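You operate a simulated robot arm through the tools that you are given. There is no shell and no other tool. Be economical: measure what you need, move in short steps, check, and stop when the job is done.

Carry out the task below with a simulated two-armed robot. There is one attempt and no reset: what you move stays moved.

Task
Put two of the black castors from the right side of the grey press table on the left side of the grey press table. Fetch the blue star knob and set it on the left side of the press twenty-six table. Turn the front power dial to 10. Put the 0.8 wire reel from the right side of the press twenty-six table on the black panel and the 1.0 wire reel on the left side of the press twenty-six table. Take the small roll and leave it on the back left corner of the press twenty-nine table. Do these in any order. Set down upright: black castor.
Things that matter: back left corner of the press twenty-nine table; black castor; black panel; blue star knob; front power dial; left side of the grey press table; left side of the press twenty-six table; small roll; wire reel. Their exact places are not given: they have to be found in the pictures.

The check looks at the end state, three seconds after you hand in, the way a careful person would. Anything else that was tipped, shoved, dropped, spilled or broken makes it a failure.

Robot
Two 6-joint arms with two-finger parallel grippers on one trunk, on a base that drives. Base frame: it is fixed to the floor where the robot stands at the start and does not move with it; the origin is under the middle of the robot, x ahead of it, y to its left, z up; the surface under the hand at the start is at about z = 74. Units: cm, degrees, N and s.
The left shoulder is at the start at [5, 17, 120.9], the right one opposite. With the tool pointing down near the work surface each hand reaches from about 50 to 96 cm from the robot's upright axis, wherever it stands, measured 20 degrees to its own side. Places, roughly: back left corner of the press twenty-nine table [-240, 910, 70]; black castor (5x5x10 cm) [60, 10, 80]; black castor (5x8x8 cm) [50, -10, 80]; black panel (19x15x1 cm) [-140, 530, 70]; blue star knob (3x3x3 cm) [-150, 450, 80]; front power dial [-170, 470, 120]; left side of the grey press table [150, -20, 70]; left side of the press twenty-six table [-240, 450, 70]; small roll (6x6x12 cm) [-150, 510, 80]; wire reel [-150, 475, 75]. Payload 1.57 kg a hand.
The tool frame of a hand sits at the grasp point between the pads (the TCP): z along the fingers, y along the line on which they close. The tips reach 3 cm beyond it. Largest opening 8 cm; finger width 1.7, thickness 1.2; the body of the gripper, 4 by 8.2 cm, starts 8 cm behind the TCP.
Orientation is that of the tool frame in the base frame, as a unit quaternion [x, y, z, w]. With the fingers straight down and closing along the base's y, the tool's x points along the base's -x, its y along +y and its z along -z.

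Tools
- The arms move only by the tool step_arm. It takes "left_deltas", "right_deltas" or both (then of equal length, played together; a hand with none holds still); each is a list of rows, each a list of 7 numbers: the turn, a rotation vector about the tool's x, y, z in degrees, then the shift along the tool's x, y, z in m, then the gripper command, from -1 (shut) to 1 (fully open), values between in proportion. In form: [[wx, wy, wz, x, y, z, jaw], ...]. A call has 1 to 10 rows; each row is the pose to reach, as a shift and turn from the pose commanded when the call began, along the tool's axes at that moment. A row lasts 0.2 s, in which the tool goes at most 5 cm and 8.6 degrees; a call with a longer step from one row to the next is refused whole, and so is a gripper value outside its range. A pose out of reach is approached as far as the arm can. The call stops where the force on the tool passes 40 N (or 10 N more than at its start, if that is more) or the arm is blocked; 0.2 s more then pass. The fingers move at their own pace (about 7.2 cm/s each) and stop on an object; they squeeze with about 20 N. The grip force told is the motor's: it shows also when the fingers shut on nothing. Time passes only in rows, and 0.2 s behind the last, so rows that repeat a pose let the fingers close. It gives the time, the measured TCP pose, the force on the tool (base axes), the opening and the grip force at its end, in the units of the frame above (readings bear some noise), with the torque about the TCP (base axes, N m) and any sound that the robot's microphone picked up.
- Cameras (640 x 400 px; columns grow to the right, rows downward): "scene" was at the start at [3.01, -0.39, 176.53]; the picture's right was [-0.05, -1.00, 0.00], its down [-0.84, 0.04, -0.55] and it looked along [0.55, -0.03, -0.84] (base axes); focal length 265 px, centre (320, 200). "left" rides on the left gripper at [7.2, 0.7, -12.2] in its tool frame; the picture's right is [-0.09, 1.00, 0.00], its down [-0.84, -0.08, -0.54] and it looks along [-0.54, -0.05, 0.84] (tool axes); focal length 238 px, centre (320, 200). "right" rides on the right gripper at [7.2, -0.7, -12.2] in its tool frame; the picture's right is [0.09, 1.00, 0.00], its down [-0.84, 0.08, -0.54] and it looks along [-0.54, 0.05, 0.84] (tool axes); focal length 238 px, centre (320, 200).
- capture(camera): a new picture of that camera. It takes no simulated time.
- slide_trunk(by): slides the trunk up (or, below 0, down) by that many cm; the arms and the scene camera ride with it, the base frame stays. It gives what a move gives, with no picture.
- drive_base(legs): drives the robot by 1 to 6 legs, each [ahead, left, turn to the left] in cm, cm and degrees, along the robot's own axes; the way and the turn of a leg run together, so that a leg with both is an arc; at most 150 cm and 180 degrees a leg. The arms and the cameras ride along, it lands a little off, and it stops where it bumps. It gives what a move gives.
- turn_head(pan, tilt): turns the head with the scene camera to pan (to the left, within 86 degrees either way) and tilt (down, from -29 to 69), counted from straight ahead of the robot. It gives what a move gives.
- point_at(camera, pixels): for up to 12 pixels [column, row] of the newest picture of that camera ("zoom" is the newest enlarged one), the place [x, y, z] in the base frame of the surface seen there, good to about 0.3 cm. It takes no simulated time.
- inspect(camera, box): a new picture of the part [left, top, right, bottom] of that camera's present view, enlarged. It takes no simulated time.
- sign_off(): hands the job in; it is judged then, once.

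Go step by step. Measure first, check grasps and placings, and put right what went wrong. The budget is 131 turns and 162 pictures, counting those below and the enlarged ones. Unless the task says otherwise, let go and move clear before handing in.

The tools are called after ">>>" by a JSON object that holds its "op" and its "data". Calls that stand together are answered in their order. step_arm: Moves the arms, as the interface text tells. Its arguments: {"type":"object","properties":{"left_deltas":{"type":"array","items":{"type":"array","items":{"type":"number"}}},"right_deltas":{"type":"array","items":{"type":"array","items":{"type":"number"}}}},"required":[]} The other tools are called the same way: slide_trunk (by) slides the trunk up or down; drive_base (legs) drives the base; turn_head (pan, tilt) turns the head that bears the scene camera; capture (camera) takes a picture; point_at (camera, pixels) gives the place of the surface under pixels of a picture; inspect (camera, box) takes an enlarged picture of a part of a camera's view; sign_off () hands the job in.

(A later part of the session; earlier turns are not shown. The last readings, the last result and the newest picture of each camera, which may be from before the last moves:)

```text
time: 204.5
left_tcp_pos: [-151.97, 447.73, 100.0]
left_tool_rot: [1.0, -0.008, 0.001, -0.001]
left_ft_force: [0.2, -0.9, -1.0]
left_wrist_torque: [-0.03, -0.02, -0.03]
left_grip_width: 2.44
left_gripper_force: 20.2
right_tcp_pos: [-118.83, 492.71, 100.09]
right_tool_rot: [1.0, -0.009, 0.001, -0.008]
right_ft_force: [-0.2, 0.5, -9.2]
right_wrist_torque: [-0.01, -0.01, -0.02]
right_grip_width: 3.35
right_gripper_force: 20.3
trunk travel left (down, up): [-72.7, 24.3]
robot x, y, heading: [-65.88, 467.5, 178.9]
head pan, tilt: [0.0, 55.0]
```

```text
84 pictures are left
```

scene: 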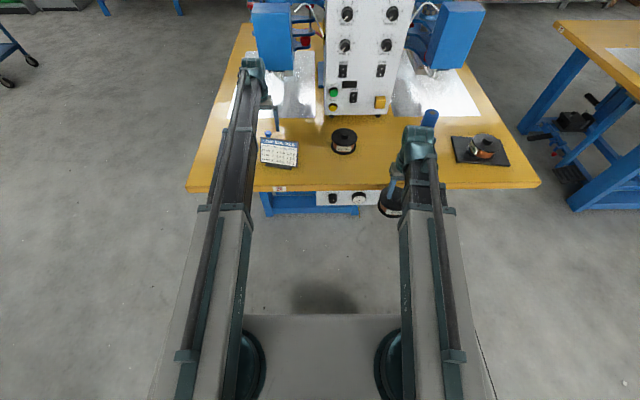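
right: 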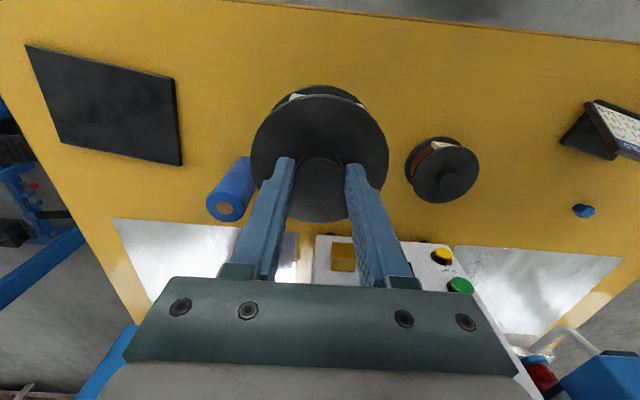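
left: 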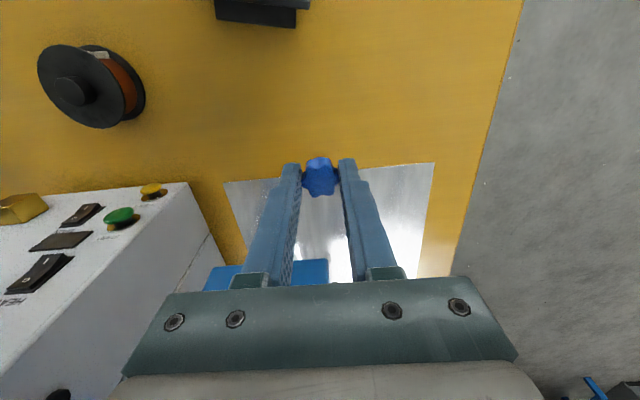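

Knob is held. I retract the left arm, drive around to the south side by the left part of the table.

>>> {"op": "step_arm", "data": {"left_deltas": [[0, 0, 0, 0.045, 0, 0, -1], [0, 0, 0, 0.09, 0, 0, -1], [0, 0, 0, 0.135, 0, 0, -1], [0, 0, 0, 0.18, 0, 0, -1], [0, 0, 0, 0.225, 0, 0, -1], [0, 0, 0, 0.26, 0, 0, -1]]}}

>>> {"op": "drive_base", "data": {"legs": [[0, 120, 1], [0, 0, -90], [0, 150, 0], [0, 40, 0]]}}

>>> {"op": "turn_head", "data": {"pan": 0, "tilt": 45}}

>>> {"op": "capture", "data": {"camera": "scene"}}

```text
time: 205.9
left_tcp_pos: [-125.76, 446.94, 100.17]
left_tool_rot: [1.0, -0.008, 0.0, 0.0]
left_ft_force: [0.1, -0.2, -0.1]
left_wrist_torque: [0.01, 0.01, -0.01]
left_grip_width: 2.43
left_gripper_force: 19.7
right_tcp_pos: [-118.75, 492.65, 100.17]
right_tool_rot: [1.0, -0.008, 0.002, -0.009]
right_ft_force: [0.1, 0.8, -8.3]
right_wrist_torque: [-0.03, -0.02, 0.0]
right_grip_width: 3.34
right_gripper_force: 20.3
trunk travel left (down, up): [-72.7, 24.3]
robot x, y, heading: [-66.03, 467.36, 179.3]
head pan, tilt: [0.0, 55.0]
```

```text
time: 225.1
left_tcp_pos: [-281.01, 406.11, 100.06]
left_tool_rot: [0.708, -0.706, 0.001, 0.001]
left_ft_force: [0.3, -0.2, 0.2]
left_wrist_torque: [-0.02, -0.01, 0.0]
left_grip_width: 2.41
left_gripper_force: 19.9
right_tcp_pos: [-235.05, 400.01, 100.21]
right_tool_rot: [0.709, -0.706, 0.007, -0.005]
right_ft_force: [-0.5, -0.3, -8.0]
right_wrist_torque: [-0.03, -0.02, 0.01]
right_grip_width: 3.34
right_gripper_force: 20.1
trunk travel left (down, up): [-72.7, 24.3]
robot x, y, heading: [-259.23, 346.63, 90.0]
head pan, tilt: [0.0, 55.0]
```

```text
time: 225.8
left_tcp_pos: [-280.89, 406.07, 100.14]
left_tool_rot: [0.709, -0.706, 0.001, 0.0]
left_ft_force: [-0.3, -0.4, 0.4]
left_wrist_torque: [0.01, 0.0, 0.02]
left_grip_width: 2.4
left_gripper_force: 20.2
right_tcp_pos: [-234.98, 399.94, 100.02]
right_tool_rot: [0.708, -0.706, 0.007, -0.005]
right_ft_force: [-0.8, 0.4, -8.5]
right_wrist_torque: [0.0, 0.0, 0.01]
right_grip_width: 3.34
right_gripper_force: 19.9
trunk travel left (down, up): [-72.7, 24.3]
robot x, y, heading: [-259.52, 346.64, 89.9]
head pan, tilt: [0.0, 45.0]
```

```text
83 pictures are left
```

scene: 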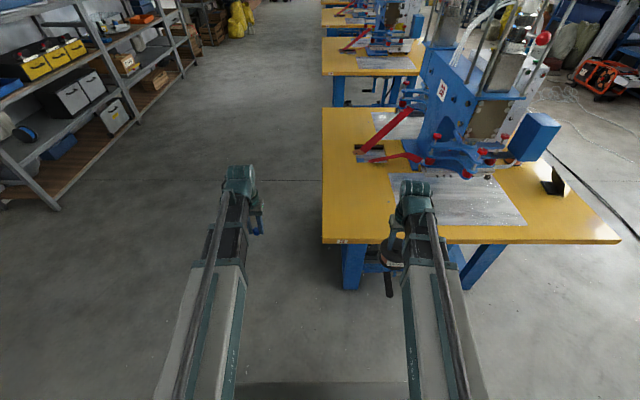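

The table's left strip is the yellow area around (355,190). I measure it and the red levers.

>>> {"op": "point_at", "data": {"camera": "scene", "pixels": [[325, 240], [325, 112], [385, 185], [402, 225], [355, 190], [362, 152], [375, 110], [350, 120], [360, 170], [420, 155], [345, 215]]}}

```text
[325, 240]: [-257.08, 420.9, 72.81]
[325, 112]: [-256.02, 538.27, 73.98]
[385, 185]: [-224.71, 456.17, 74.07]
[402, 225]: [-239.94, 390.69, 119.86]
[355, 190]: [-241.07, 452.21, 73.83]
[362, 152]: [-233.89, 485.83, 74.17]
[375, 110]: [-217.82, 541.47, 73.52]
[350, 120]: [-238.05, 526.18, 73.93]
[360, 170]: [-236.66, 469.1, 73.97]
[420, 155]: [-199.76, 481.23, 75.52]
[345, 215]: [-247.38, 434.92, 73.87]
```

Free strip: x −257..−224, y 421..485. I drive forward 25 cm and put the right-hand reel over (−239,447).

>>> {"op": "drive_base", "data": {"legs": [[25, 0, 0]]}}

>>> {"op": "step_arm", "data": {"right_deltas": [[0, 0, 0, -0.045, 0.005, 0, -1], [0, 0, 0, -0.09, 0.01, 0, -1], [0, 0, 0, -0.135, 0.02, 0, -1], [0, 0, 0, -0.18, 0.03, 0, -1], [0, 0, 0, -0.22, 0.04, 0, -1], [0, 0, 0, -0.22, 0.04, 0, -1]]}}

>>> {"op": "slide_trunk", "data": {"by": -17.2}}

>>> {"op": "capture", "data": {"camera": "right"}}

```text
time: 227.6
left_tcp_pos: [-281.15, 431.28, 100.09]
left_tool_rot: [0.709, -0.705, 0.001, 0.001]
left_ft_force: [-0.1, 0.7, -0.2]
left_wrist_torque: [0.01, 0.03, 0.01]
left_grip_width: 2.42
left_gripper_force: 20.0
right_tcp_pos: [-235.15, 425.17, 100.19]
right_tool_rot: [0.709, -0.705, 0.007, -0.005]
right_ft_force: [-0.4, 0.3, -9.4]
right_wrist_torque: [-0.03, 0.01, 0.02]
right_grip_width: 3.32
right_gripper_force: 19.8
trunk travel left (down, up): [-72.7, 24.3]
robot x, y, heading: [-259.48, 371.82, 90.5]
head pan, tilt: [0.0, 45.0]
```

```text
time: 229.0
left_tcp_pos: [-281.2, 431.25, 100.18]
left_tool_rot: [0.709, -0.705, 0.0, 0.0]
left_ft_force: [-0.1, -0.6, 0.1]
left_wrist_torque: [0.02, -0.02, 0.02]
left_grip_width: 2.44
left_gripper_force: 19.8
right_tcp_pos: [-239.5, 446.87, 100.13]
right_tool_rot: [0.708, -0.706, 0.006, -0.006]
right_ft_force: [-0.2, 0.7, -9.5]
right_wrist_torque: [-0.07, -0.02, -0.02]
right_grip_width: 3.36
right_gripper_force: 20.2
trunk travel left (down, up): [-72.7, 24.3]
robot x, y, heading: [-259.29, 371.95, 90.5]
head pan, tilt: [0.0, 45.0]
```

```text
time: 230.9
left_tcp_pos: [-281.12, 431.14, 83.07]
left_tool_rot: [0.709, -0.705, 0.001, 0.0]
left_ft_force: [0.3, 0.1, 0.7]
left_wrist_torque: [-0.06, 0.02, -0.02]
left_grip_width: 2.4
left_gripper_force: 20.2
right_tcp_pos: [-239.44, 446.96, 82.99]
right_tool_rot: [0.708, -0.706, 0.008, -0.005]
right_ft_force: [-0.4, 0.0, -9.4]
right_wrist_torque: [-0.01, 0.0, 0.02]
right_grip_width: 3.36
right_gripper_force: 20.0
trunk travel left (down, up): [-55.5, 41.5]
robot x, y, heading: [-259.46, 371.72, 90.4]
head pan, tilt: [0.0, 45.0]
```

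```text
82 pictures are left
```

right: 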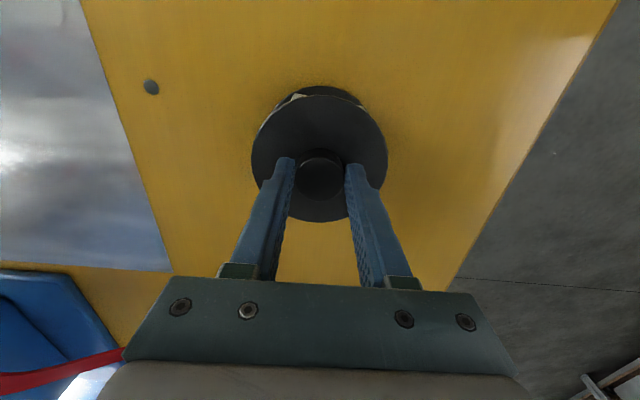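

Clear. Lower in small steps to contact.

>>> {"op": "slide_trunk", "data": {"by": -0.7}}

>>> {"op": "slide_trunk", "data": {"by": -0.25}}

```text
time: 231.5
left_tcp_pos: [-281.12, 431.14, 82.29]
left_tool_rot: [0.709, -0.705, 0.0, 0.0]
left_ft_force: [0.6, 0.9, 0.0]
left_wrist_torque: [-0.04, -0.04, -0.05]
left_grip_width: 2.38
left_gripper_force: 19.6
right_tcp_pos: [-239.35, 446.8, 82.39]
right_tool_rot: [0.709, -0.705, 0.007, -0.007]
right_ft_force: [4.6, 4.3, 8.8]
right_wrist_torque: [-0.03, 0.01, 0.12]
right_grip_width: 3.33
right_gripper_force: 19.8
trunk travel left (down, up): [-54.8, 42.2]
robot x, y, heading: [-259.52, 371.77, 90.1]
head pan, tilt: [0.0, 45.0]
```

```text
time: 232.0
left_tcp_pos: [-281.16, 431.04, 82.01]
left_tool_rot: [0.709, -0.705, 0.0, 0.001]
left_ft_force: [-1.2, 0.2, -0.9]
left_wrist_torque: [-0.01, 0.02, 0.0]
left_grip_width: 2.4
left_gripper_force: 20.5
right_tcp_pos: [-239.46, 446.77, 82.08]
right_tool_rot: [0.709, -0.705, 0.006, -0.007]
right_ft_force: [6.9, 4.3, 17.5]
right_wrist_torque: [0.2, 0.08, 0.06]
right_grip_width: 3.36
right_gripper_force: 20.2
trunk travel left (down, up): [-54.6, 42.4]
robot x, y, heading: [-259.53, 371.81, 90.2]
head pan, tilt: [0.0, 45.0]
```

Contact is firm; release the right hand and raise the trunk.

>>> {"op": "step_arm", "data": {"right_deltas": [[0, 0, 0, 0, 0, 0, -0.1], [0, 0, 0, 0, 0, 0, 0.2], [0, 0, 0, 0, 0, 0, 0.6], [0, 0, 0, 0, 0, 0, 1], [0, 0, 0, 0, 0, 0, 1]]}}

>>> {"op": "slide_trunk", "data": {"by": 17}}

>>> {"op": "capture", "data": {"camera": "right"}}

```text
time: 233.2
left_tcp_pos: [-281.19, 431.25, 82.04]
left_tool_rot: [0.709, -0.706, 0.0, 0.0]
left_ft_force: [0.3, 0.4, -0.6]
left_wrist_torque: [-0.03, -0.04, 0.01]
left_grip_width: 2.38
left_gripper_force: 19.2
right_tcp_pos: [-239.47, 446.96, 82.05]
right_tool_rot: [0.708, -0.706, 0.008, -0.006]
right_ft_force: [-0.1, -0.4, 1.1]
right_wrist_torque: [0.03, 0.02, 0.0]
right_grip_width: 7.99
right_gripper_force: 0.1
trunk travel left (down, up): [-54.6, 42.4]
robot x, y, heading: [-259.58, 371.86, 90.2]
head pan, tilt: [0.0, 45.0]
```

```text
time: 235.1
left_tcp_pos: [-281.13, 431.19, 99.12]
left_tool_rot: [0.709, -0.705, -0.001, -0.001]
left_ft_force: [0.1, -0.7, 0.8]
left_wrist_torque: [0.01, 0.03, -0.01]
left_grip_width: 2.41
left_gripper_force: 20.1
right_tcp_pos: [-239.41, 446.9, 98.92]
right_tool_rot: [0.709, -0.705, 0.007, -0.005]
right_ft_force: [0.7, 0.2, -0.3]
right_wrist_torque: [-0.01, -0.02, 0.02]
right_grip_width: 8.0
right_gripper_force: 0.1
trunk travel left (down, up): [-71.6, 25.4]
robot x, y, heading: [-259.08, 371.85, 90.2]
head pan, tilt: [0.0, 45.0]
```

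```text
81 pictures are left
```

right: 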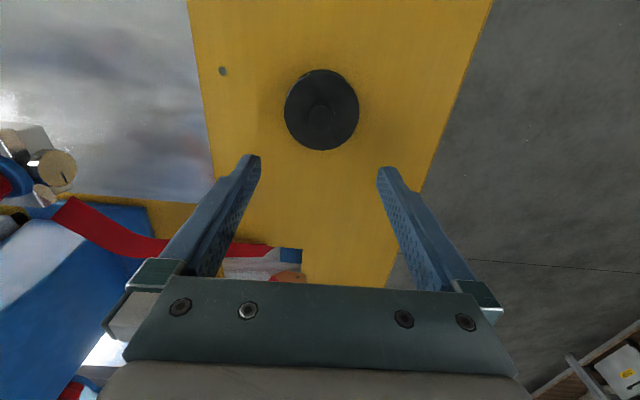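

The reel stands on the left side. For the knob at (−247,434): back off 10 cm, tuck the right hand off the table edge, and bring the left hand over.

>>> {"op": "drive_base", "data": {"legs": [[-10, 0, 0]]}}

>>> {"op": "step_arm", "data": {"left_deltas": [[0, 0, 0, -0.015, -0.03, 0, -1], [0, 0, 0, -0.03, -0.07, 0, -1], [0, 0, 0, -0.045, -0.11, 0, -1], [0, 0, 0, -0.06, -0.15, 0, -1], [0, 0, 0, -0.075, -0.19, 0, -1], [0, 0, 0, -0.09, -0.23, 0, -1], [0, 0, 0, -0.105, -0.27, 0, -1], [0, 0, 0, -0.12, -0.31, 0, -1], [0, 0, 0, -0.128, -0.34, 0, -1], [0, 0, 0, -0.128, -0.34, 0, -1]], "right_deltas": [[0, 0, 0, 0.03, -0.03, 0, 1], [0, 0, 0, 0.06, -0.06, 0, 1], [0, 0, 0, 0.1, -0.08, 0, 1], [0, 0, 0, 0.14, -0.1, 0, 1], [0, 0, 0, 0.18, -0.1, 0, 1], [0, 0, 0, 0.21, -0.1, 0, 1], [0, 0, 0, 0.21, -0.1, 0, 1], [0, 0, 0, 0.21, -0.1, 0, 1], [0, 0, 0, 0.21, -0.1, 0, 1], [0, 0, 0, 0.21, -0.1, 0, 1]]}}

>>> {"op": "slide_trunk", "data": {"by": -19}}

>>> {"op": "capture", "data": {"camera": "left"}}

>>> {"op": "capture", "data": {"camera": "scene"}}

```text
time: 236.3
left_tcp_pos: [-280.83, 420.98, 99.15]
left_tool_rot: [0.709, -0.706, 0.0, 0.0]
left_ft_force: [-0.7, 0.4, 0.5]
left_wrist_torque: [0.03, -0.01, 0.0]
left_grip_width: 2.42
left_gripper_force: 20.0
right_tcp_pos: [-239.35, 436.6, 99.15]
right_tool_rot: [0.708, -0.706, 0.007, -0.006]
right_ft_force: [0.2, 0.0, 0.7]
right_wrist_torque: [0.01, -0.01, -0.03]
right_grip_width: 7.99
right_gripper_force: 0.0
trunk travel left (down, up): [-71.6, 25.4]
robot x, y, heading: [-259.0, 361.69, 90.1]
head pan, tilt: [0.0, 45.0]
```

```text
time: 238.5
left_tcp_pos: [-247.18, 433.81, 99.04]
left_tool_rot: [0.709, -0.705, 0.0, 0.0]
left_ft_force: [0.2, 1.2, -0.7]
left_wrist_torque: [0.0, -0.02, -0.01]
left_grip_width: 2.37
left_gripper_force: 20.3
right_tcp_pos: [-229.31, 415.66, 99.01]
right_tool_rot: [0.709, -0.705, 0.007, -0.005]
right_ft_force: [1.2, -0.5, 0.1]
right_wrist_torque: [0.02, 0.01, 0.03]
right_grip_width: 8.01
right_gripper_force: 0.0
trunk travel left (down, up): [-71.6, 25.4]
robot x, y, heading: [-259.17, 361.39, 90.1]
head pan, tilt: [0.0, 45.0]
```

```text
time: 240.6
left_tcp_pos: [-247.21, 433.77, 80.15]
left_tool_rot: [0.708, -0.706, -0.001, 0.001]
left_ft_force: [0.1, 0.1, 0.4]
left_wrist_torque: [-0.02, 0.01, -0.02]
left_grip_width: 2.36
left_gripper_force: 20.4
right_tcp_pos: [-229.46, 415.7, 80.08]
right_tool_rot: [0.708, -0.706, 0.006, -0.006]
right_ft_force: [1.3, -0.4, 0.7]
right_wrist_torque: [0.02, 0.0, -0.02]
right_grip_width: 8.0
right_gripper_force: 0.2
trunk travel left (down, up): [-52.6, 44.4]
robot x, y, heading: [-259.41, 361.61, 90.1]
head pan, tilt: [0.0, 45.0]
```

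```text
80 pictures are left
```

left: 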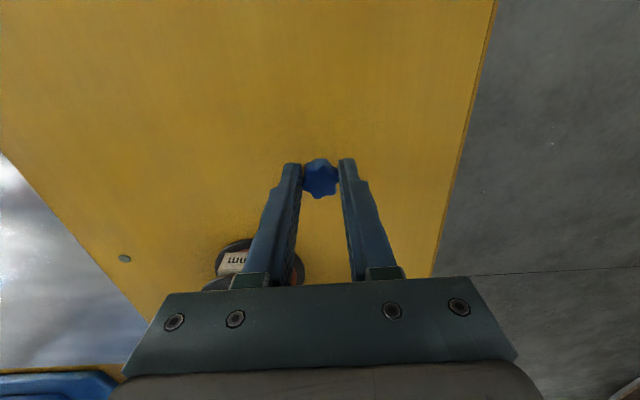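

```text
79 pictures are left
```

scene: 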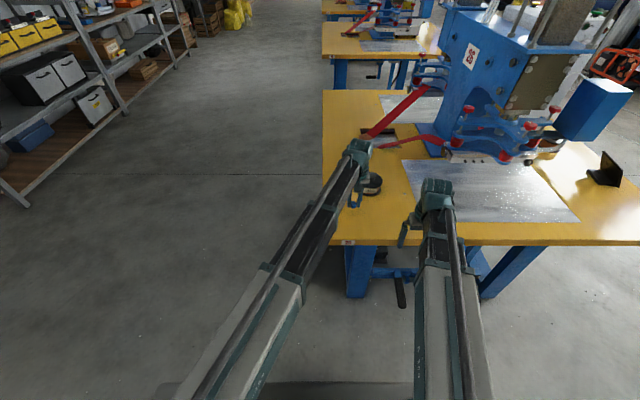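

Clear of reel and lever. Lower to touch.

>>> {"op": "slide_trunk", "data": {"by": -2.3}}

>>> {"op": "slide_trunk", "data": {"by": -0.2}}

```text
time: 241.2
left_tcp_pos: [-247.24, 433.81, 77.82]
left_tool_rot: [0.709, -0.706, 0.001, 0.0]
left_ft_force: [-0.4, 0.0, -0.3]
left_wrist_torque: [-0.02, 0.04, -0.04]
left_grip_width: 2.36
left_gripper_force: 20.1
right_tcp_pos: [-229.45, 415.65, 77.63]
right_tool_rot: [0.708, -0.706, 0.007, -0.006]
right_ft_force: [0.1, 0.9, 0.8]
right_wrist_torque: [0.0, -0.03, -0.01]
right_grip_width: 7.98
right_gripper_force: 0.1
trunk travel left (down, up): [-50.3, 46.7]
robot x, y, heading: [-259.14, 361.27, 90.4]
head pan, tilt: [0.0, 45.0]
```

```text
time: 241.8
left_tcp_pos: [-247.21, 433.77, 77.56]
left_tool_rot: [0.708, -0.706, -0.001, 0.001]
left_ft_force: [0.6, 1.3, 13.4]
left_wrist_torque: [0.11, -0.01, -0.02]
left_grip_width: 2.37
left_gripper_force: 19.7
right_tcp_pos: [-229.48, 415.64, 77.58]
right_tool_rot: [0.708, -0.706, 0.006, -0.005]
right_ft_force: [-0.8, 1.2, -0.2]
right_wrist_torque: [0.0, -0.03, 0.01]
right_grip_width: 7.98
right_gripper_force: 0.0
trunk travel left (down, up): [-50.1, 46.9]
robot x, y, heading: [-259.22, 362.16, 90.1]
head pan, tilt: [0.0, 45.0]
```

Contact. Open, raise, and check.

>>> {"op": "step_arm", "data": {"left_deltas": [[0, 0, 0, 0, 0, 0, -0.3], [0, 0, 0, 0, 0, 0, 0], [0, 0, 0, 0, 0, 0, 0.5], [0, 0, 0, 0, 0, 0, 1], [0, 0, 0, 0, 0, 0, 1]]}}

>>> {"op": "slide_trunk", "data": {"by": 22.5}}

>>> {"op": "capture", "data": {"camera": "left"}}

```text
time: 243.0
left_tcp_pos: [-247.3, 433.91, 77.49]
left_tool_rot: [0.709, -0.706, 0.001, 0.0]
left_ft_force: [0.9, -0.1, 0.8]
left_wrist_torque: [-0.01, 0.02, 0.0]
left_grip_width: 8.01
left_gripper_force: 0.1
right_tcp_pos: [-229.46, 415.73, 77.59]
right_tool_rot: [0.708, -0.706, 0.007, -0.006]
right_ft_force: [0.1, 0.2, 0.3]
right_wrist_torque: [0.01, 0.04, 0.02]
right_grip_width: 8.01
right_gripper_force: 0.0
trunk travel left (down, up): [-50.1, 46.9]
robot x, y, heading: [-259.67, 361.7, 90.1]
head pan, tilt: [0.0, 45.0]
```

```text
time: 245.3
left_tcp_pos: [-247.24, 433.76, 99.97]
left_tool_rot: [0.708, -0.706, 0.0, 0.001]
left_ft_force: [-0.7, -1.4, -0.3]
left_wrist_torque: [-0.01, -0.04, 0.0]
left_grip_width: 7.98
left_gripper_force: 0.0
right_tcp_pos: [-229.38, 415.83, 99.94]
right_tool_rot: [0.709, -0.706, 0.007, -0.006]
right_ft_force: [-0.2, 0.0, -0.3]
right_wrist_torque: [0.01, 0.01, 0.02]
right_grip_width: 8.01
right_gripper_force: 0.0
trunk travel left (down, up): [-72.6, 24.4]
robot x, y, heading: [-259.55, 361.45, 89.9]
head pan, tilt: [0.0, 45.0]
```

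```text
78 pictures are left
```

left: 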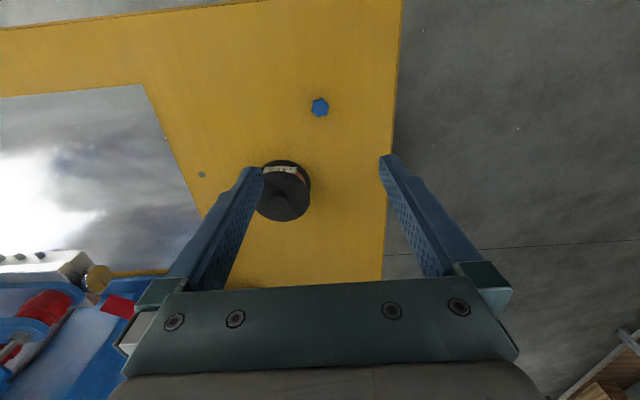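

Reel and knob are fine. Next the roll; first I check the west corridor (for table 29 access) by panning left.

>>> {"op": "turn_head", "data": {"pan": 10, "tilt": 18}}

>>> {"op": "capture", "data": {"camera": "scene"}}

```text
time: 246.2
left_tcp_pos: [-247.2, 433.65, 100.11]
left_tool_rot: [0.708, -0.706, 0.0, 0.0]
left_ft_force: [0.5, -0.1, 0.3]
left_wrist_torque: [0.02, 0.0, 0.0]
left_grip_width: 8.01
left_gripper_force: 0.1
right_tcp_pos: [-229.41, 415.79, 100.02]
right_tool_rot: [0.708, -0.706, 0.007, -0.005]
right_ft_force: [0.6, -0.6, 0.1]
right_wrist_torque: [-0.01, 0.04, 0.02]
right_grip_width: 8.01
right_gripper_force: 0.0
trunk travel left (down, up): [-72.6, 24.4]
robot x, y, heading: [-259.35, 361.45, 90.0]
head pan, tilt: [10.0, 18.0]
```

```text
77 pictures are left
```

scene: 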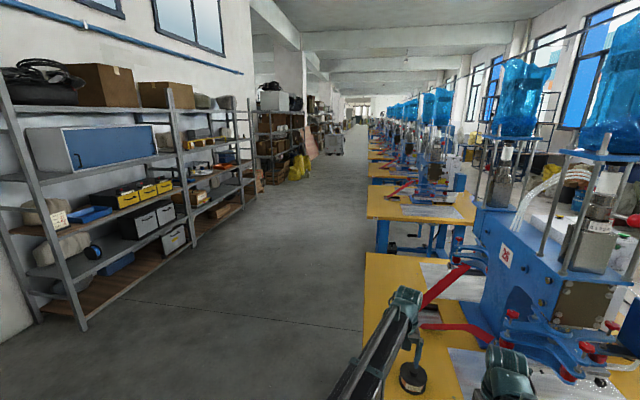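

>>> {"op": "point_at", "data": {"camera": "scene", "pixels": [[85, 330], [195, 245], [262, 190], [300, 170], [368, 217], [373, 182], [370, 160], [378, 250], [462, 220], [440, 250], [370, 300], [476, 186]]}}

>>> {"op": "inspect", "data": {"camera": "scene", "box": [340, 110, 500, 260]}}

```text
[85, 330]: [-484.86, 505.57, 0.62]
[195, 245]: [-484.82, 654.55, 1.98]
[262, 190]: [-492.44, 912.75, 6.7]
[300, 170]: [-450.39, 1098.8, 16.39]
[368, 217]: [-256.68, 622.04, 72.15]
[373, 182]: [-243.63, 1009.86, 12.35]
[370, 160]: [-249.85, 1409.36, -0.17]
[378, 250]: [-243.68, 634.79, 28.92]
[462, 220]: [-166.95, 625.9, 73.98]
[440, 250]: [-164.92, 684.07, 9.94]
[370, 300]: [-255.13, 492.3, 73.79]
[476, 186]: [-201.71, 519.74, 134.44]
```

```text
2.67 times, centred on (420, 185) of scene
```

zoom: 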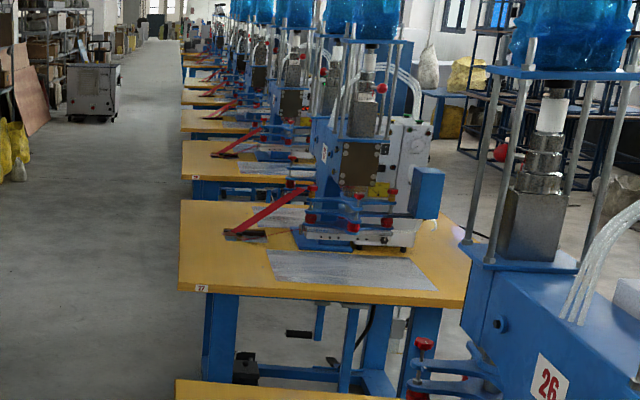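

The west corridor is 2.2 m wide, fine. Now fetch the roll: tuck arms, drive back round to the aisle at y≈529.

>>> {"op": "drive_base", "data": {"legs": [[-20, 0, 0]]}}

>>> {"op": "step_arm", "data": {"left_deltas": [[0, 0, 0, 0.015, 0.04, 0, 1], [0, 0, 0, 0.03, 0.08, 0, 1], [0, 0, 0, 0.045, 0.12, 0, 1], [0, 0, 0, 0.06, 0.16, 0, 1], [0, 0, 0, 0.075, 0.2, 0, 1], [0, 0, 0, 0.09, 0.24, 0, 1], [0, 0, 0, 0.105, 0.28, 0, 1], [0, 0, 0, 0.12, 0.32, 0, 1]]}}

>>> {"op": "drive_base", "data": {"legs": [[0, -150, 0], [0, -37, 0], [0, 0, 90], [0, -100, 0], [0, -87, 0]]}}

>>> {"op": "turn_head", "data": {"pan": 0, "tilt": 55}}

>>> {"op": "capture", "data": {"camera": "scene"}}

>>> {"op": "capture", "data": {"camera": "left"}}

```text
time: 247.8
left_tcp_pos: [-247.31, 414.03, 100.14]
left_tool_rot: [0.71, -0.704, 0.0, 0.0]
left_ft_force: [0.0, -1.2, 1.2]
left_wrist_torque: [0.01, 0.02, 0.01]
left_grip_width: 7.99
left_gripper_force: 0.0
right_tcp_pos: [-229.45, 396.0, 100.01]
right_tool_rot: [0.709, -0.705, 0.006, -0.006]
right_ft_force: [-1.0, -0.7, 0.8]
right_wrist_torque: [0.04, 0.01, 0.03]
right_grip_width: 7.99
right_gripper_force: 0.1
trunk travel left (down, up): [-72.6, 24.4]
robot x, y, heading: [-259.24, 341.6, 90.4]
head pan, tilt: [10.0, 18.0]
```

```text
time: 249.6
left_tcp_pos: [-279.13, 401.8, 99.98]
left_tool_rot: [0.709, -0.706, -0.001, 0.0]
left_ft_force: [0.3, 0.6, -0.5]
left_wrist_torque: [-0.02, -0.01, 0.01]
left_grip_width: 7.99
left_gripper_force: 0.0
right_tcp_pos: [-229.58, 395.96, 100.06]
right_tool_rot: [0.709, -0.705, 0.007, -0.005]
right_ft_force: [-0.2, 0.3, 0.0]
right_wrist_torque: [-0.04, 0.0, 0.03]
right_grip_width: 8.02
right_gripper_force: 0.1
trunk travel left (down, up): [-72.6, 24.4]
robot x, y, heading: [-259.54, 342.05, 90.5]
head pan, tilt: [10.0, 18.0]
```

```text
time: 271.9
left_tcp_pos: [-135.74, 511.27, 99.93]
left_tool_rot: [1.0, 0.012, 0.0, 0.0]
left_ft_force: [-0.4, 0.3, 0.8]
left_wrist_torque: [0.01, 0.0, 0.02]
left_grip_width: 8.0
left_gripper_force: 0.1
right_tcp_pos: [-130.67, 561.07, 100.02]
right_tool_rot: [1.0, 0.012, 0.001, -0.009]
right_ft_force: [-1.0, 0.7, -0.1]
right_wrist_torque: [0.03, 0.0, 0.03]
right_grip_width: 8.0
right_gripper_force: 0.1
trunk travel left (down, up): [-72.6, 24.4]
robot x, y, heading: [-76.21, 532.1, -178.4]
head pan, tilt: [10.0, 18.0]
```

```text
time: 273.0
left_tcp_pos: [-135.62, 511.26, 99.98]
left_tool_rot: [1.0, 0.012, -0.001, 0.001]
left_ft_force: [-0.1, -0.9, -0.4]
left_wrist_torque: [-0.01, 0.0, 0.01]
left_grip_width: 8.0
left_gripper_force: 0.0
right_tcp_pos: [-130.78, 561.0, 100.1]
right_tool_rot: [1.0, 0.012, 0.0, -0.009]
right_ft_force: [-0.4, 0.4, -0.3]
right_wrist_torque: [0.01, 0.01, 0.0]
right_grip_width: 7.99
right_gripper_force: 0.1
trunk travel left (down, up): [-72.6, 24.4]
robot x, y, heading: [-75.79, 532.35, -178.7]
head pan, tilt: [0.0, 55.0]
```

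```text
75 pictures are left
```

scene: 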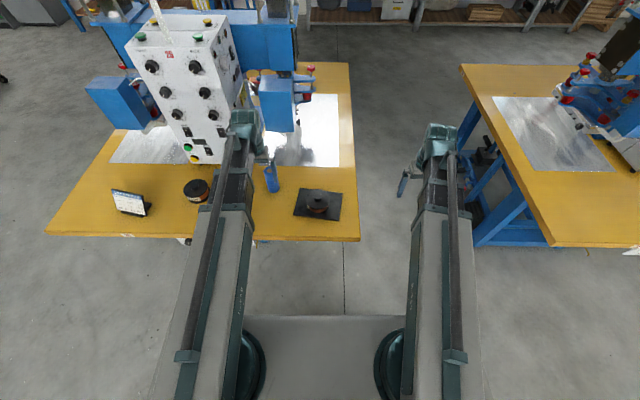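

```text
74 pictures are left
```

left: 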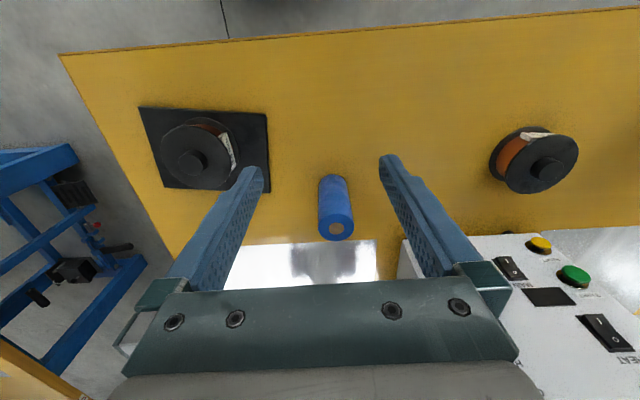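

Roll top seen at left-cam (336,227). Measure.

>>> {"op": "point_at", "data": {"camera": "left", "pixels": [[336, 228], [322, 226], [351, 226], [336, 240], [336, 212], [332, 182], [400, 245]]}}

>>> {"op": "inspect", "data": {"camera": "left", "box": [300, 165, 370, 250]}}

```text
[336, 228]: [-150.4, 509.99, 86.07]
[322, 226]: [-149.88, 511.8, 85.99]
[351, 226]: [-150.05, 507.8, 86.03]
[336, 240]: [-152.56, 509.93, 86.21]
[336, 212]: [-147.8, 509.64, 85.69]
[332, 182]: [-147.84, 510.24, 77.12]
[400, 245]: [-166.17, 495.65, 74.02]
```

```text
4.71 times, centred on (335, 208) of left
```

zoom: 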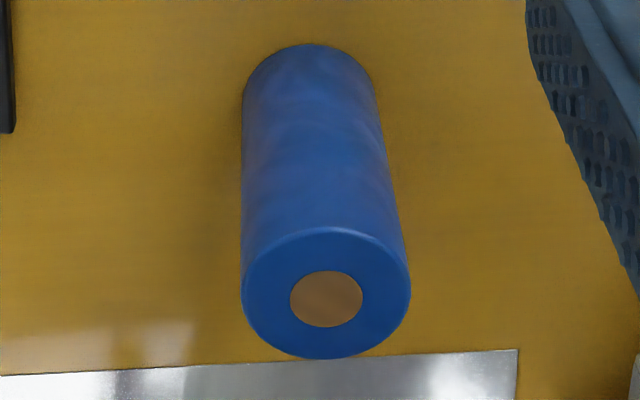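

Roll centre ≈(−150.3,509.9), Ø5, top 86.1. Move the left hand over it and lower to TCP z≈80.5.

>>> {"op": "step_arm", "data": {"left_deltas": [[0, 0, 0, -0.04, 0.0105, 0, 1], [0, 0, 0, -0.08, 0.0105, 0, 1], [0, 0, 0, -0.12, 0.0105, 0, 1], [0, 0, 0, -0.146, 0.0105, 0, 1], [0, 0, 0, -0.146, 0.0105, 0, 1]]}}

>>> {"op": "slide_trunk", "data": {"by": -9.5}}

>>> {"op": "capture", "data": {"camera": "left"}}

```text
time: 274.2
left_tcp_pos: [-150.13, 509.68, 100.02]
left_tool_rot: [1.0, 0.013, 0.001, 0.0]
left_ft_force: [0.1, 0.8, 0.5]
left_wrist_torque: [-0.02, -0.02, -0.02]
left_grip_width: 7.99
left_gripper_force: 0.1
right_tcp_pos: [-130.73, 561.0, 100.09]
right_tool_rot: [1.0, 0.012, 0.0, -0.008]
right_ft_force: [0.8, -0.2, -0.5]
right_wrist_torque: [-0.02, -0.02, 0.02]
right_grip_width: 8.02
right_gripper_force: 0.1
trunk travel left (down, up): [-72.6, 24.4]
robot x, y, heading: [-76.22, 532.42, -178.5]
head pan, tilt: [0.0, 55.0]
```

```text
time: 275.5
left_tcp_pos: [-150.06, 509.82, 90.63]
left_tool_rot: [1.0, 0.012, 0.0, 0.0]
left_ft_force: [0.1, 0.1, 0.0]
left_wrist_torque: [0.03, 0.02, -0.03]
left_grip_width: 8.01
left_gripper_force: 0.0
right_tcp_pos: [-130.78, 560.91, 90.52]
right_tool_rot: [1.0, 0.013, 0.001, -0.008]
right_ft_force: [0.5, -0.1, -0.4]
right_wrist_torque: [0.0, -0.01, -0.01]
right_grip_width: 8.0
right_gripper_force: 0.0
trunk travel left (down, up): [-63.1, 33.9]
robot x, y, heading: [-75.9, 532.15, -178.6]
head pan, tilt: [0.0, 55.0]
```

```text
72 pictures are left
```

left: 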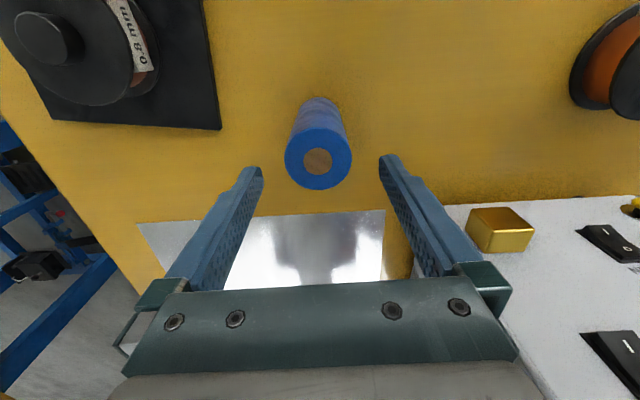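

Aligned. Lower 10 cm more, grip, and lift.

>>> {"op": "slide_trunk", "data": {"by": -10}}

>>> {"op": "step_arm", "data": {"left_deltas": [[0, 0, 0, 0, 0, 0, 0.3], [0, 0, 0, 0, 0, 0, -1], [0, 0, 0, 0, 0, 0, -1], [0, 0, 0, 0, 0, 0, -1], [0, 0, 0, 0, 0, 0, -1]]}}

>>> {"op": "slide_trunk", "data": {"by": 22}}

>>> {"op": "capture", "data": {"camera": "left"}}

```text
time: 276.8
left_tcp_pos: [-150.18, 509.78, 80.6]
left_tool_rot: [1.0, 0.012, 0.0, 0.001]
left_ft_force: [-1.2, -0.4, -0.4]
left_wrist_torque: [-0.01, 0.01, -0.02]
left_grip_width: 8.0
left_gripper_force: 0.1
right_tcp_pos: [-130.81, 561.0, 80.47]
right_tool_rot: [1.0, 0.012, 0.0, -0.009]
right_ft_force: [-0.7, 0.4, 0.1]
right_wrist_torque: [-0.02, -0.01, -0.04]
right_grip_width: 7.99
right_gripper_force: 0.0
trunk travel left (down, up): [-53.1, 43.9]
robot x, y, heading: [-75.98, 532.26, -178.8]
head pan, tilt: [0.0, 55.0]
```

```text
time: 278.0
left_tcp_pos: [-150.11, 509.76, 80.5]
left_tool_rot: [1.0, 0.012, 0.0, 0.0]
left_ft_force: [-0.4, 1.5, 1.1]
left_wrist_torque: [0.09, 0.0, 0.01]
left_grip_width: 5.11
left_gripper_force: 20.2
right_tcp_pos: [-130.77, 560.97, 80.48]
right_tool_rot: [1.0, 0.012, 0.0, -0.008]
right_ft_force: [0.0, -0.3, 0.3]
right_wrist_torque: [-0.01, 0.01, -0.01]
right_grip_width: 8.0
right_gripper_force: 0.1
trunk travel left (down, up): [-53.1, 43.9]
robot x, y, heading: [-76.13, 532.26, -178.3]
head pan, tilt: [0.0, 55.0]
```

```text
time: 280.3
left_tcp_pos: [-150.21, 509.79, 102.52]
left_tool_rot: [1.0, 0.012, 0.0, 0.0]
left_ft_force: [0.2, 0.3, -2.2]
left_wrist_torque: [0.03, 0.0, 0.01]
left_grip_width: 5.1
left_gripper_force: 19.4
right_tcp_pos: [-130.66, 560.99, 102.46]
right_tool_rot: [1.0, 0.012, 0.0, -0.008]
right_ft_force: [0.3, 0.0, 0.1]
right_wrist_torque: [-0.02, 0.0, 0.02]
right_grip_width: 7.98
right_gripper_force: 0.1
trunk travel left (down, up): [-75.1, 21.9]
robot x, y, heading: [-76.14, 532.23, -178.7]
head pan, tilt: [0.0, 55.0]
```

```text
71 pictures are left
```

left: 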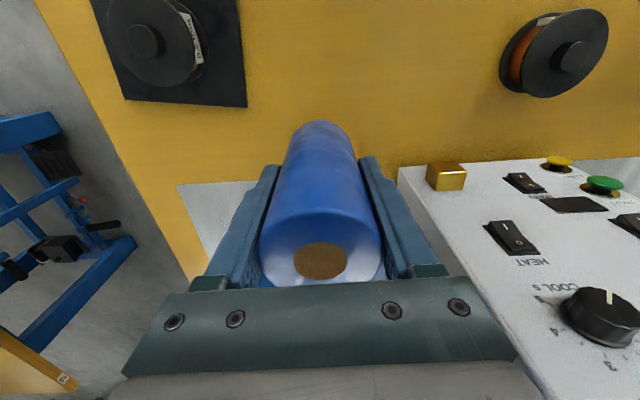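

Roll is held. I retract and look north along the row (pan right) to find press twenty-nine.

>>> {"op": "step_arm", "data": {"left_deltas": [[0, 0, 0, 0.045, 0, 0, -1], [0, 0, 0, 0.09, 0, 0, -1], [0, 0, 0, 0.13, 0, 0, -1], [0, 0, 0, 0.14, 0, 0, -1]]}}

>>> {"op": "turn_head", "data": {"pan": -60, "tilt": 20}}

>>> {"op": "capture", "data": {"camera": "scene"}}

>>> {"op": "inspect", "data": {"camera": "scene", "box": [250, 60, 500, 220]}}

```text
time: 281.3
left_tcp_pos: [-136.16, 510.12, 102.59]
left_tool_rot: [1.0, 0.012, 0.0, 0.0]
left_ft_force: [-0.4, 0.1, -2.8]
left_wrist_torque: [0.01, -0.03, 0.01]
left_grip_width: 5.12
left_gripper_force: 19.5
right_tcp_pos: [-130.76, 561.06, 102.55]
right_tool_rot: [1.0, 0.013, 0.001, -0.008]
right_ft_force: [0.4, 0.2, -0.2]
right_wrist_torque: [-0.02, 0.01, -0.01]
right_grip_width: 7.99
right_gripper_force: 0.0
trunk travel left (down, up): [-75.1, 21.9]
robot x, y, heading: [-76.12, 532.35, -178.7]
head pan, tilt: [0.0, 55.0]
```

```text
time: 282.6
left_tcp_pos: [-136.17, 510.07, 102.5]
left_tool_rot: [1.0, 0.012, 0.0, 0.0]
left_ft_force: [0.3, 0.2, -2.6]
left_wrist_torque: [-0.04, 0.01, 0.0]
left_grip_width: 5.13
left_gripper_force: 20.4
right_tcp_pos: [-130.72, 560.89, 102.49]
right_tool_rot: [1.0, 0.011, 0.001, -0.009]
right_ft_force: [0.0, 0.4, -0.2]
right_wrist_torque: [0.0, 0.01, 0.02]
right_grip_width: 8.0
right_gripper_force: 0.0
trunk travel left (down, up): [-75.1, 21.9]
robot x, y, heading: [-76.06, 532.41, -178.9]
head pan, tilt: [-60.0, 20.0]
```

```text
70 pictures are left
```

scene: 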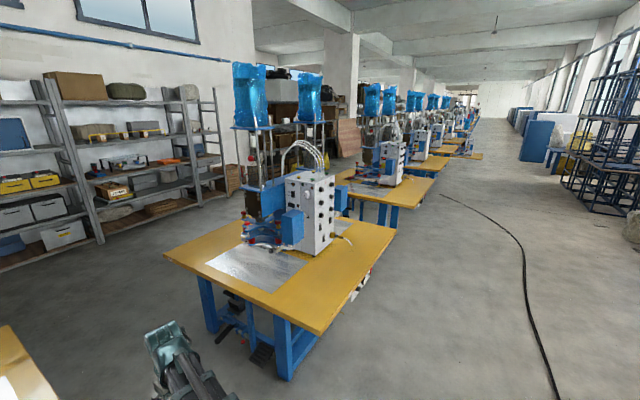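

```text
2.50 times, centred on (375, 140) of scene
```

zoom: 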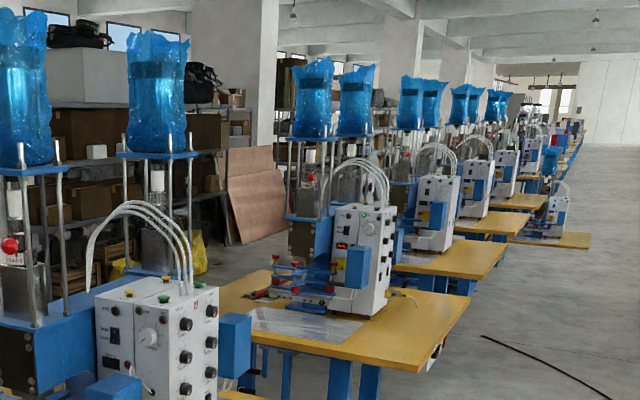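

The next tables' numbers aren't legible yet; I measure the second next table's position.

>>> {"op": "point_at", "data": {"camera": "scene", "pixels": [[318, 333], [394, 235], [168, 255], [415, 205], [432, 177], [390, 180], [445, 165], [472, 157], [400, 160], [455, 150]]}}

>>> {"op": "inspect", "data": {"camera": "scene", "box": [360, 130, 440, 200]}}

>>> {"op": "inspect", "data": {"camera": "scene", "box": [280, 165, 350, 260]}}

```text
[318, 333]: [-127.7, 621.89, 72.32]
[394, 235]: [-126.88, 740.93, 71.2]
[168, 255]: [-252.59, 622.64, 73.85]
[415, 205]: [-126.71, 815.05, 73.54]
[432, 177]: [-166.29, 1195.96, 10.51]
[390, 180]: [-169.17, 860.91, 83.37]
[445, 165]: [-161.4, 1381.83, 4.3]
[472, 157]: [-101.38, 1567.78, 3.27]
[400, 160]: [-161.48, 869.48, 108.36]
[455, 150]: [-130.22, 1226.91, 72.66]
```

```text
5.71 times, centred on (400, 165) of scene
```

zoom: 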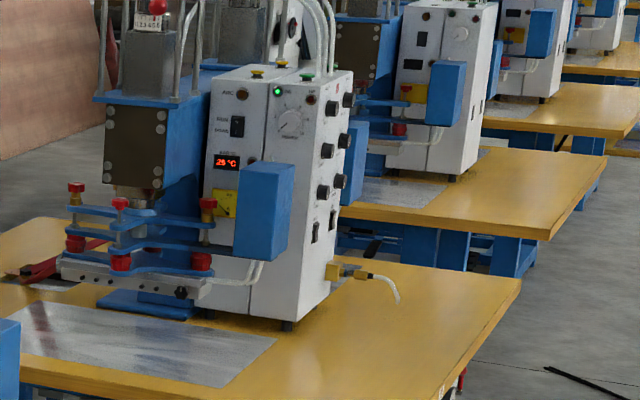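

```text
4.21 times, centred on (315, 212) of scene
```

zoom: 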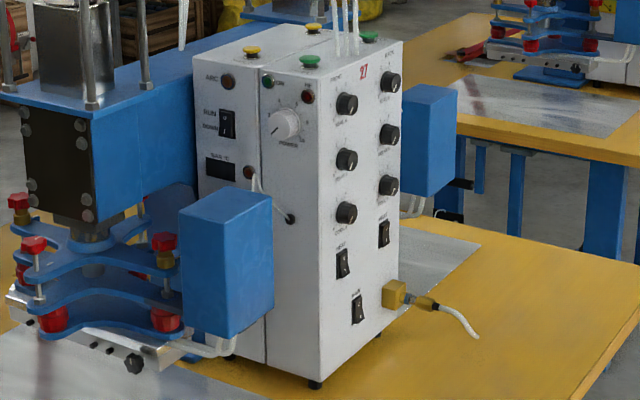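

Table 27 is at y 622–745 and the next one (815–938) should be press 29; I'll read its plate from the west side. Drive south round and into the west corridor.

>>> {"op": "drive_base", "data": {"legs": [[0, 100, -1.2], [0, 90, 0], [140, 0, 0], [122, 0, 0], [0, 0, 180]]}}

>>> {"op": "drive_base", "data": {"legs": [[0, 145, 0], [0, 145, 0], [0, 145, 0], [0, 100, 0]]}}

>>> {"op": "turn_head", "data": {"pan": 15, "tilt": 35}}

>>> {"op": "capture", "data": {"camera": "scene"}}

```text
time: 311.6
left_tcp_pos: [-268.41, 359.16, 102.57]
left_tool_rot: [-0.008, 1.0, 0.0, 0.0]
left_ft_force: [-0.7, 0.0, -2.0]
left_wrist_torque: [0.02, 0.01, 0.02]
left_grip_width: 5.12
left_gripper_force: 20.2
right_tcp_pos: [-274.25, 308.34, 102.48]
right_tool_rot: [-0.007, 1.0, -0.009, -0.001]
right_ft_force: [0.6, 0.1, 0.7]
right_wrist_torque: [-0.02, 0.01, 0.0]
right_grip_width: 7.98
right_gripper_force: 0.0
trunk travel left (down, up): [-75.1, 21.9]
robot x, y, heading: [-328.77, 337.93, 0.9]
head pan, tilt: [-60.0, 20.0]
```

```text
time: 337.3
left_tcp_pos: [-274.25, 896.65, 102.45]
left_tool_rot: [-0.012, 1.0, 0.0, 0.001]
left_ft_force: [0.3, 0.1, -2.5]
left_wrist_torque: [-0.03, 0.02, 0.02]
left_grip_width: 5.14
left_gripper_force: 20.3
right_tcp_pos: [-279.67, 845.71, 102.49]
right_tool_rot: [-0.013, 1.0, -0.009, -0.001]
right_ft_force: [0.3, 0.8, -0.4]
right_wrist_torque: [-0.03, -0.01, -0.02]
right_grip_width: 8.01
right_gripper_force: 0.0
trunk travel left (down, up): [-75.1, 21.9]
robot x, y, heading: [-333.99, 874.56, 1.5]
head pan, tilt: [-60.0, 20.0]
```

```text
time: 338.8
left_tcp_pos: [-274.15, 896.7, 102.49]
left_tool_rot: [-0.012, 1.0, 0.0, 0.001]
left_ft_force: [-0.2, 0.4, -1.9]
left_wrist_torque: [0.0, 0.01, 0.02]
left_grip_width: 5.16
left_gripper_force: 19.9
right_tcp_pos: [-279.58, 845.82, 102.46]
right_tool_rot: [-0.013, 1.0, -0.008, -0.001]
right_ft_force: [0.0, -0.4, -0.4]
right_wrist_torque: [0.01, -0.01, 0.0]
right_grip_width: 8.02
right_gripper_force: 0.1
trunk travel left (down, up): [-75.1, 21.9]
robot x, y, heading: [-334.51, 874.6, 1.4]
head pan, tilt: [15.0, 35.0]
```

```text
66 pictures are left
```

scene: 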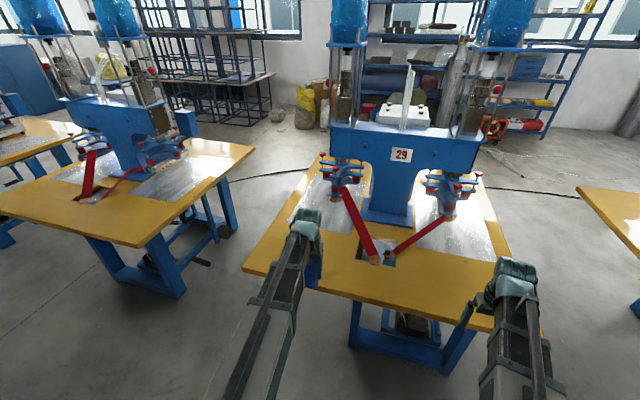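

Plate reads 29. The back-left corner is the near-left corner at (250,268); measure around it.

>>> {"op": "point_at", "data": {"camera": "scene", "pixels": [[246, 268], [262, 250], [280, 225], [325, 262], [350, 280], [310, 175], [495, 325], [375, 258], [300, 195]]}}

>>> {"op": "capture", "data": {"camera": "left"}}

```text
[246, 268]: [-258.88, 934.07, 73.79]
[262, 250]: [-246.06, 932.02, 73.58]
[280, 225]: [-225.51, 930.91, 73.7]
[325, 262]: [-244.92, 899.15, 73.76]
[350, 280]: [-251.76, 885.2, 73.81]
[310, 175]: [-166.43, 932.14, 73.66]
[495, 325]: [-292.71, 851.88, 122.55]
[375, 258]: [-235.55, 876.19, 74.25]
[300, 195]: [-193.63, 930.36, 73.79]
```

```text
65 pictures are left
```

left: 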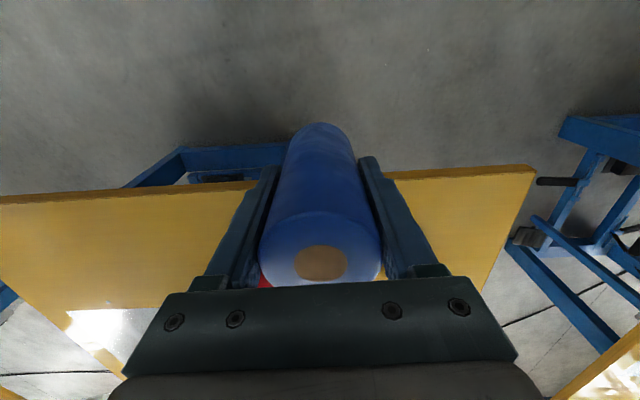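

Target (−244,917) near the corner (−259,936). Drive left 20 and forward 10, then extend the left hand.

>>> {"op": "drive_base", "data": {"legs": [[0, 20, -1.4], [10, 0, 0]]}}

>>> {"op": "step_arm", "data": {"left_deltas": [[0, 0, 0, -0.04, 0, 0, -1], [0, 0, 0, -0.08, 0, 0, -1], [0, 0, 0, -0.12, 0, 0, -1], [0, 0, 0, -0.16, 0, 0, -1], [0, 0, 0, -0.2, 0, 0, -1], [0, 0, 0, -0.2, 0, 0, -1]]}}

>>> {"op": "slide_trunk", "data": {"by": -20}}

>>> {"op": "capture", "data": {"camera": "left"}}

>>> {"op": "capture", "data": {"camera": "scene"}}

```text
time: 341.1
left_tcp_pos: [-263.89, 914.91, 102.41]
left_tool_rot: [0.002, 1.0, 0.0, -0.001]
left_ft_force: [0.0, 0.3, -2.6]
left_wrist_torque: [-0.01, 0.02, -0.01]
left_grip_width: 5.13
left_gripper_force: 19.9
right_tcp_pos: [-270.45, 864.14, 102.58]
right_tool_rot: [0.001, 1.0, -0.009, -0.001]
right_ft_force: [0.0, -0.7, 0.1]
right_wrist_torque: [-0.04, 0.04, 0.0]
right_grip_width: 8.01
right_gripper_force: 0.1
trunk travel left (down, up): [-75.1, 21.9]
robot x, y, heading: [-324.08, 894.8, -0.1]
head pan, tilt: [15.0, 35.0]
```

```text
time: 342.5
left_tcp_pos: [-243.9, 914.59, 102.61]
left_tool_rot: [0.0, 1.0, -0.001, -0.001]
left_ft_force: [-0.2, -1.2, -2.6]
left_wrist_torque: [-0.05, 0.03, 0.04]
left_grip_width: 5.11
left_gripper_force: 20.1
right_tcp_pos: [-270.71, 864.17, 102.52]
right_tool_rot: [0.001, 1.0, -0.009, 0.0]
right_ft_force: [0.7, 0.2, 0.0]
right_wrist_torque: [0.01, 0.0, 0.0]
right_grip_width: 7.97
right_gripper_force: 0.1
trunk travel left (down, up): [-75.1, 21.9]
robot x, y, heading: [-324.65, 894.53, -0.4]
head pan, tilt: [15.0, 35.0]
```

```text
time: 344.7
left_tcp_pos: [-243.93, 914.6, 82.47]
left_tool_rot: [0.001, 1.0, -0.001, 0.0]
left_ft_force: [-0.2, 0.3, -2.4]
left_wrist_torque: [-0.01, 0.01, 0.03]
left_grip_width: 5.14
left_gripper_force: 20.4
right_tcp_pos: [-270.64, 864.27, 82.38]
right_tool_rot: [0.0, 1.0, -0.009, -0.001]
right_ft_force: [0.3, -0.7, 0.2]
right_wrist_torque: [0.01, 0.0, -0.01]
right_grip_width: 8.0
right_gripper_force: 0.1
trunk travel left (down, up): [-55.1, 41.9]
robot x, y, heading: [-324.37, 894.52, -0.3]
head pan, tilt: [15.0, 35.0]
```

```text
64 pictures are left
```

left: 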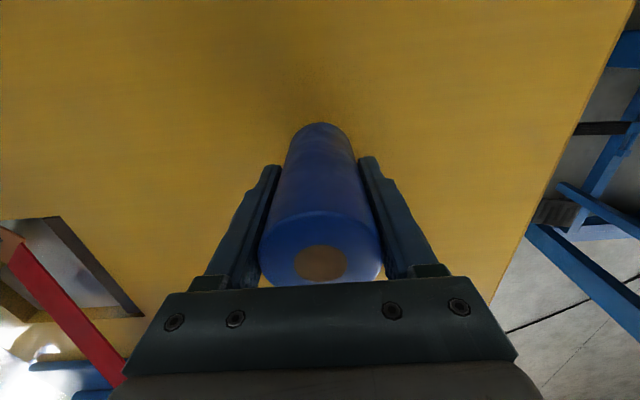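

```text
63 pictures are left
```

scene: 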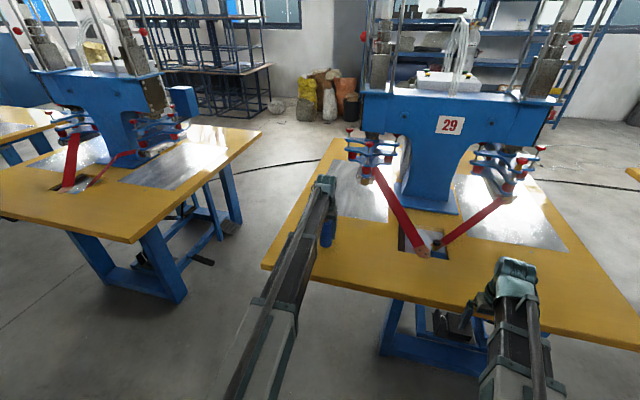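

Good spot. Lower to contact.

>>> {"op": "slide_trunk", "data": {"by": -1.7}}

>>> {"op": "slide_trunk", "data": {"by": -0.3}}

```text
time: 345.3
left_tcp_pos: [-243.85, 914.6, 80.74]
left_tool_rot: [0.001, 1.0, -0.001, 0.0]
left_ft_force: [0.2, -0.1, -2.1]
left_wrist_torque: [-0.02, 0.0, 0.0]
left_grip_width: 5.13
left_gripper_force: 19.7
right_tcp_pos: [-270.67, 864.17, 80.83]
right_tool_rot: [0.001, 1.0, -0.009, 0.0]
right_ft_force: [0.0, 0.9, -0.5]
right_wrist_torque: [-0.02, 0.0, -0.03]
right_grip_width: 8.0
right_gripper_force: 0.0
trunk travel left (down, up): [-53.4, 43.6]
robot x, y, heading: [-324.56, 894.3, -0.3]
head pan, tilt: [15.0, 35.0]
```

```text
time: 345.8
left_tcp_pos: [-243.94, 914.78, 80.51]
left_tool_rot: [0.001, 1.0, 0.0, 0.0]
left_ft_force: [0.6, 0.2, 2.7]
left_wrist_torque: [-0.05, -0.02, -0.02]
left_grip_width: 5.13
left_gripper_force: 20.3
right_tcp_pos: [-270.64, 864.15, 80.47]
right_tool_rot: [0.0, 1.0, -0.009, -0.001]
right_ft_force: [-0.5, -0.7, -0.8]
right_wrist_torque: [0.01, 0.0, -0.01]
right_grip_width: 8.03
right_gripper_force: 0.0
trunk travel left (down, up): [-53.1, 43.9]
robot x, y, heading: [-324.51, 894.48, -0.3]
head pan, tilt: [15.0, 35.0]
```

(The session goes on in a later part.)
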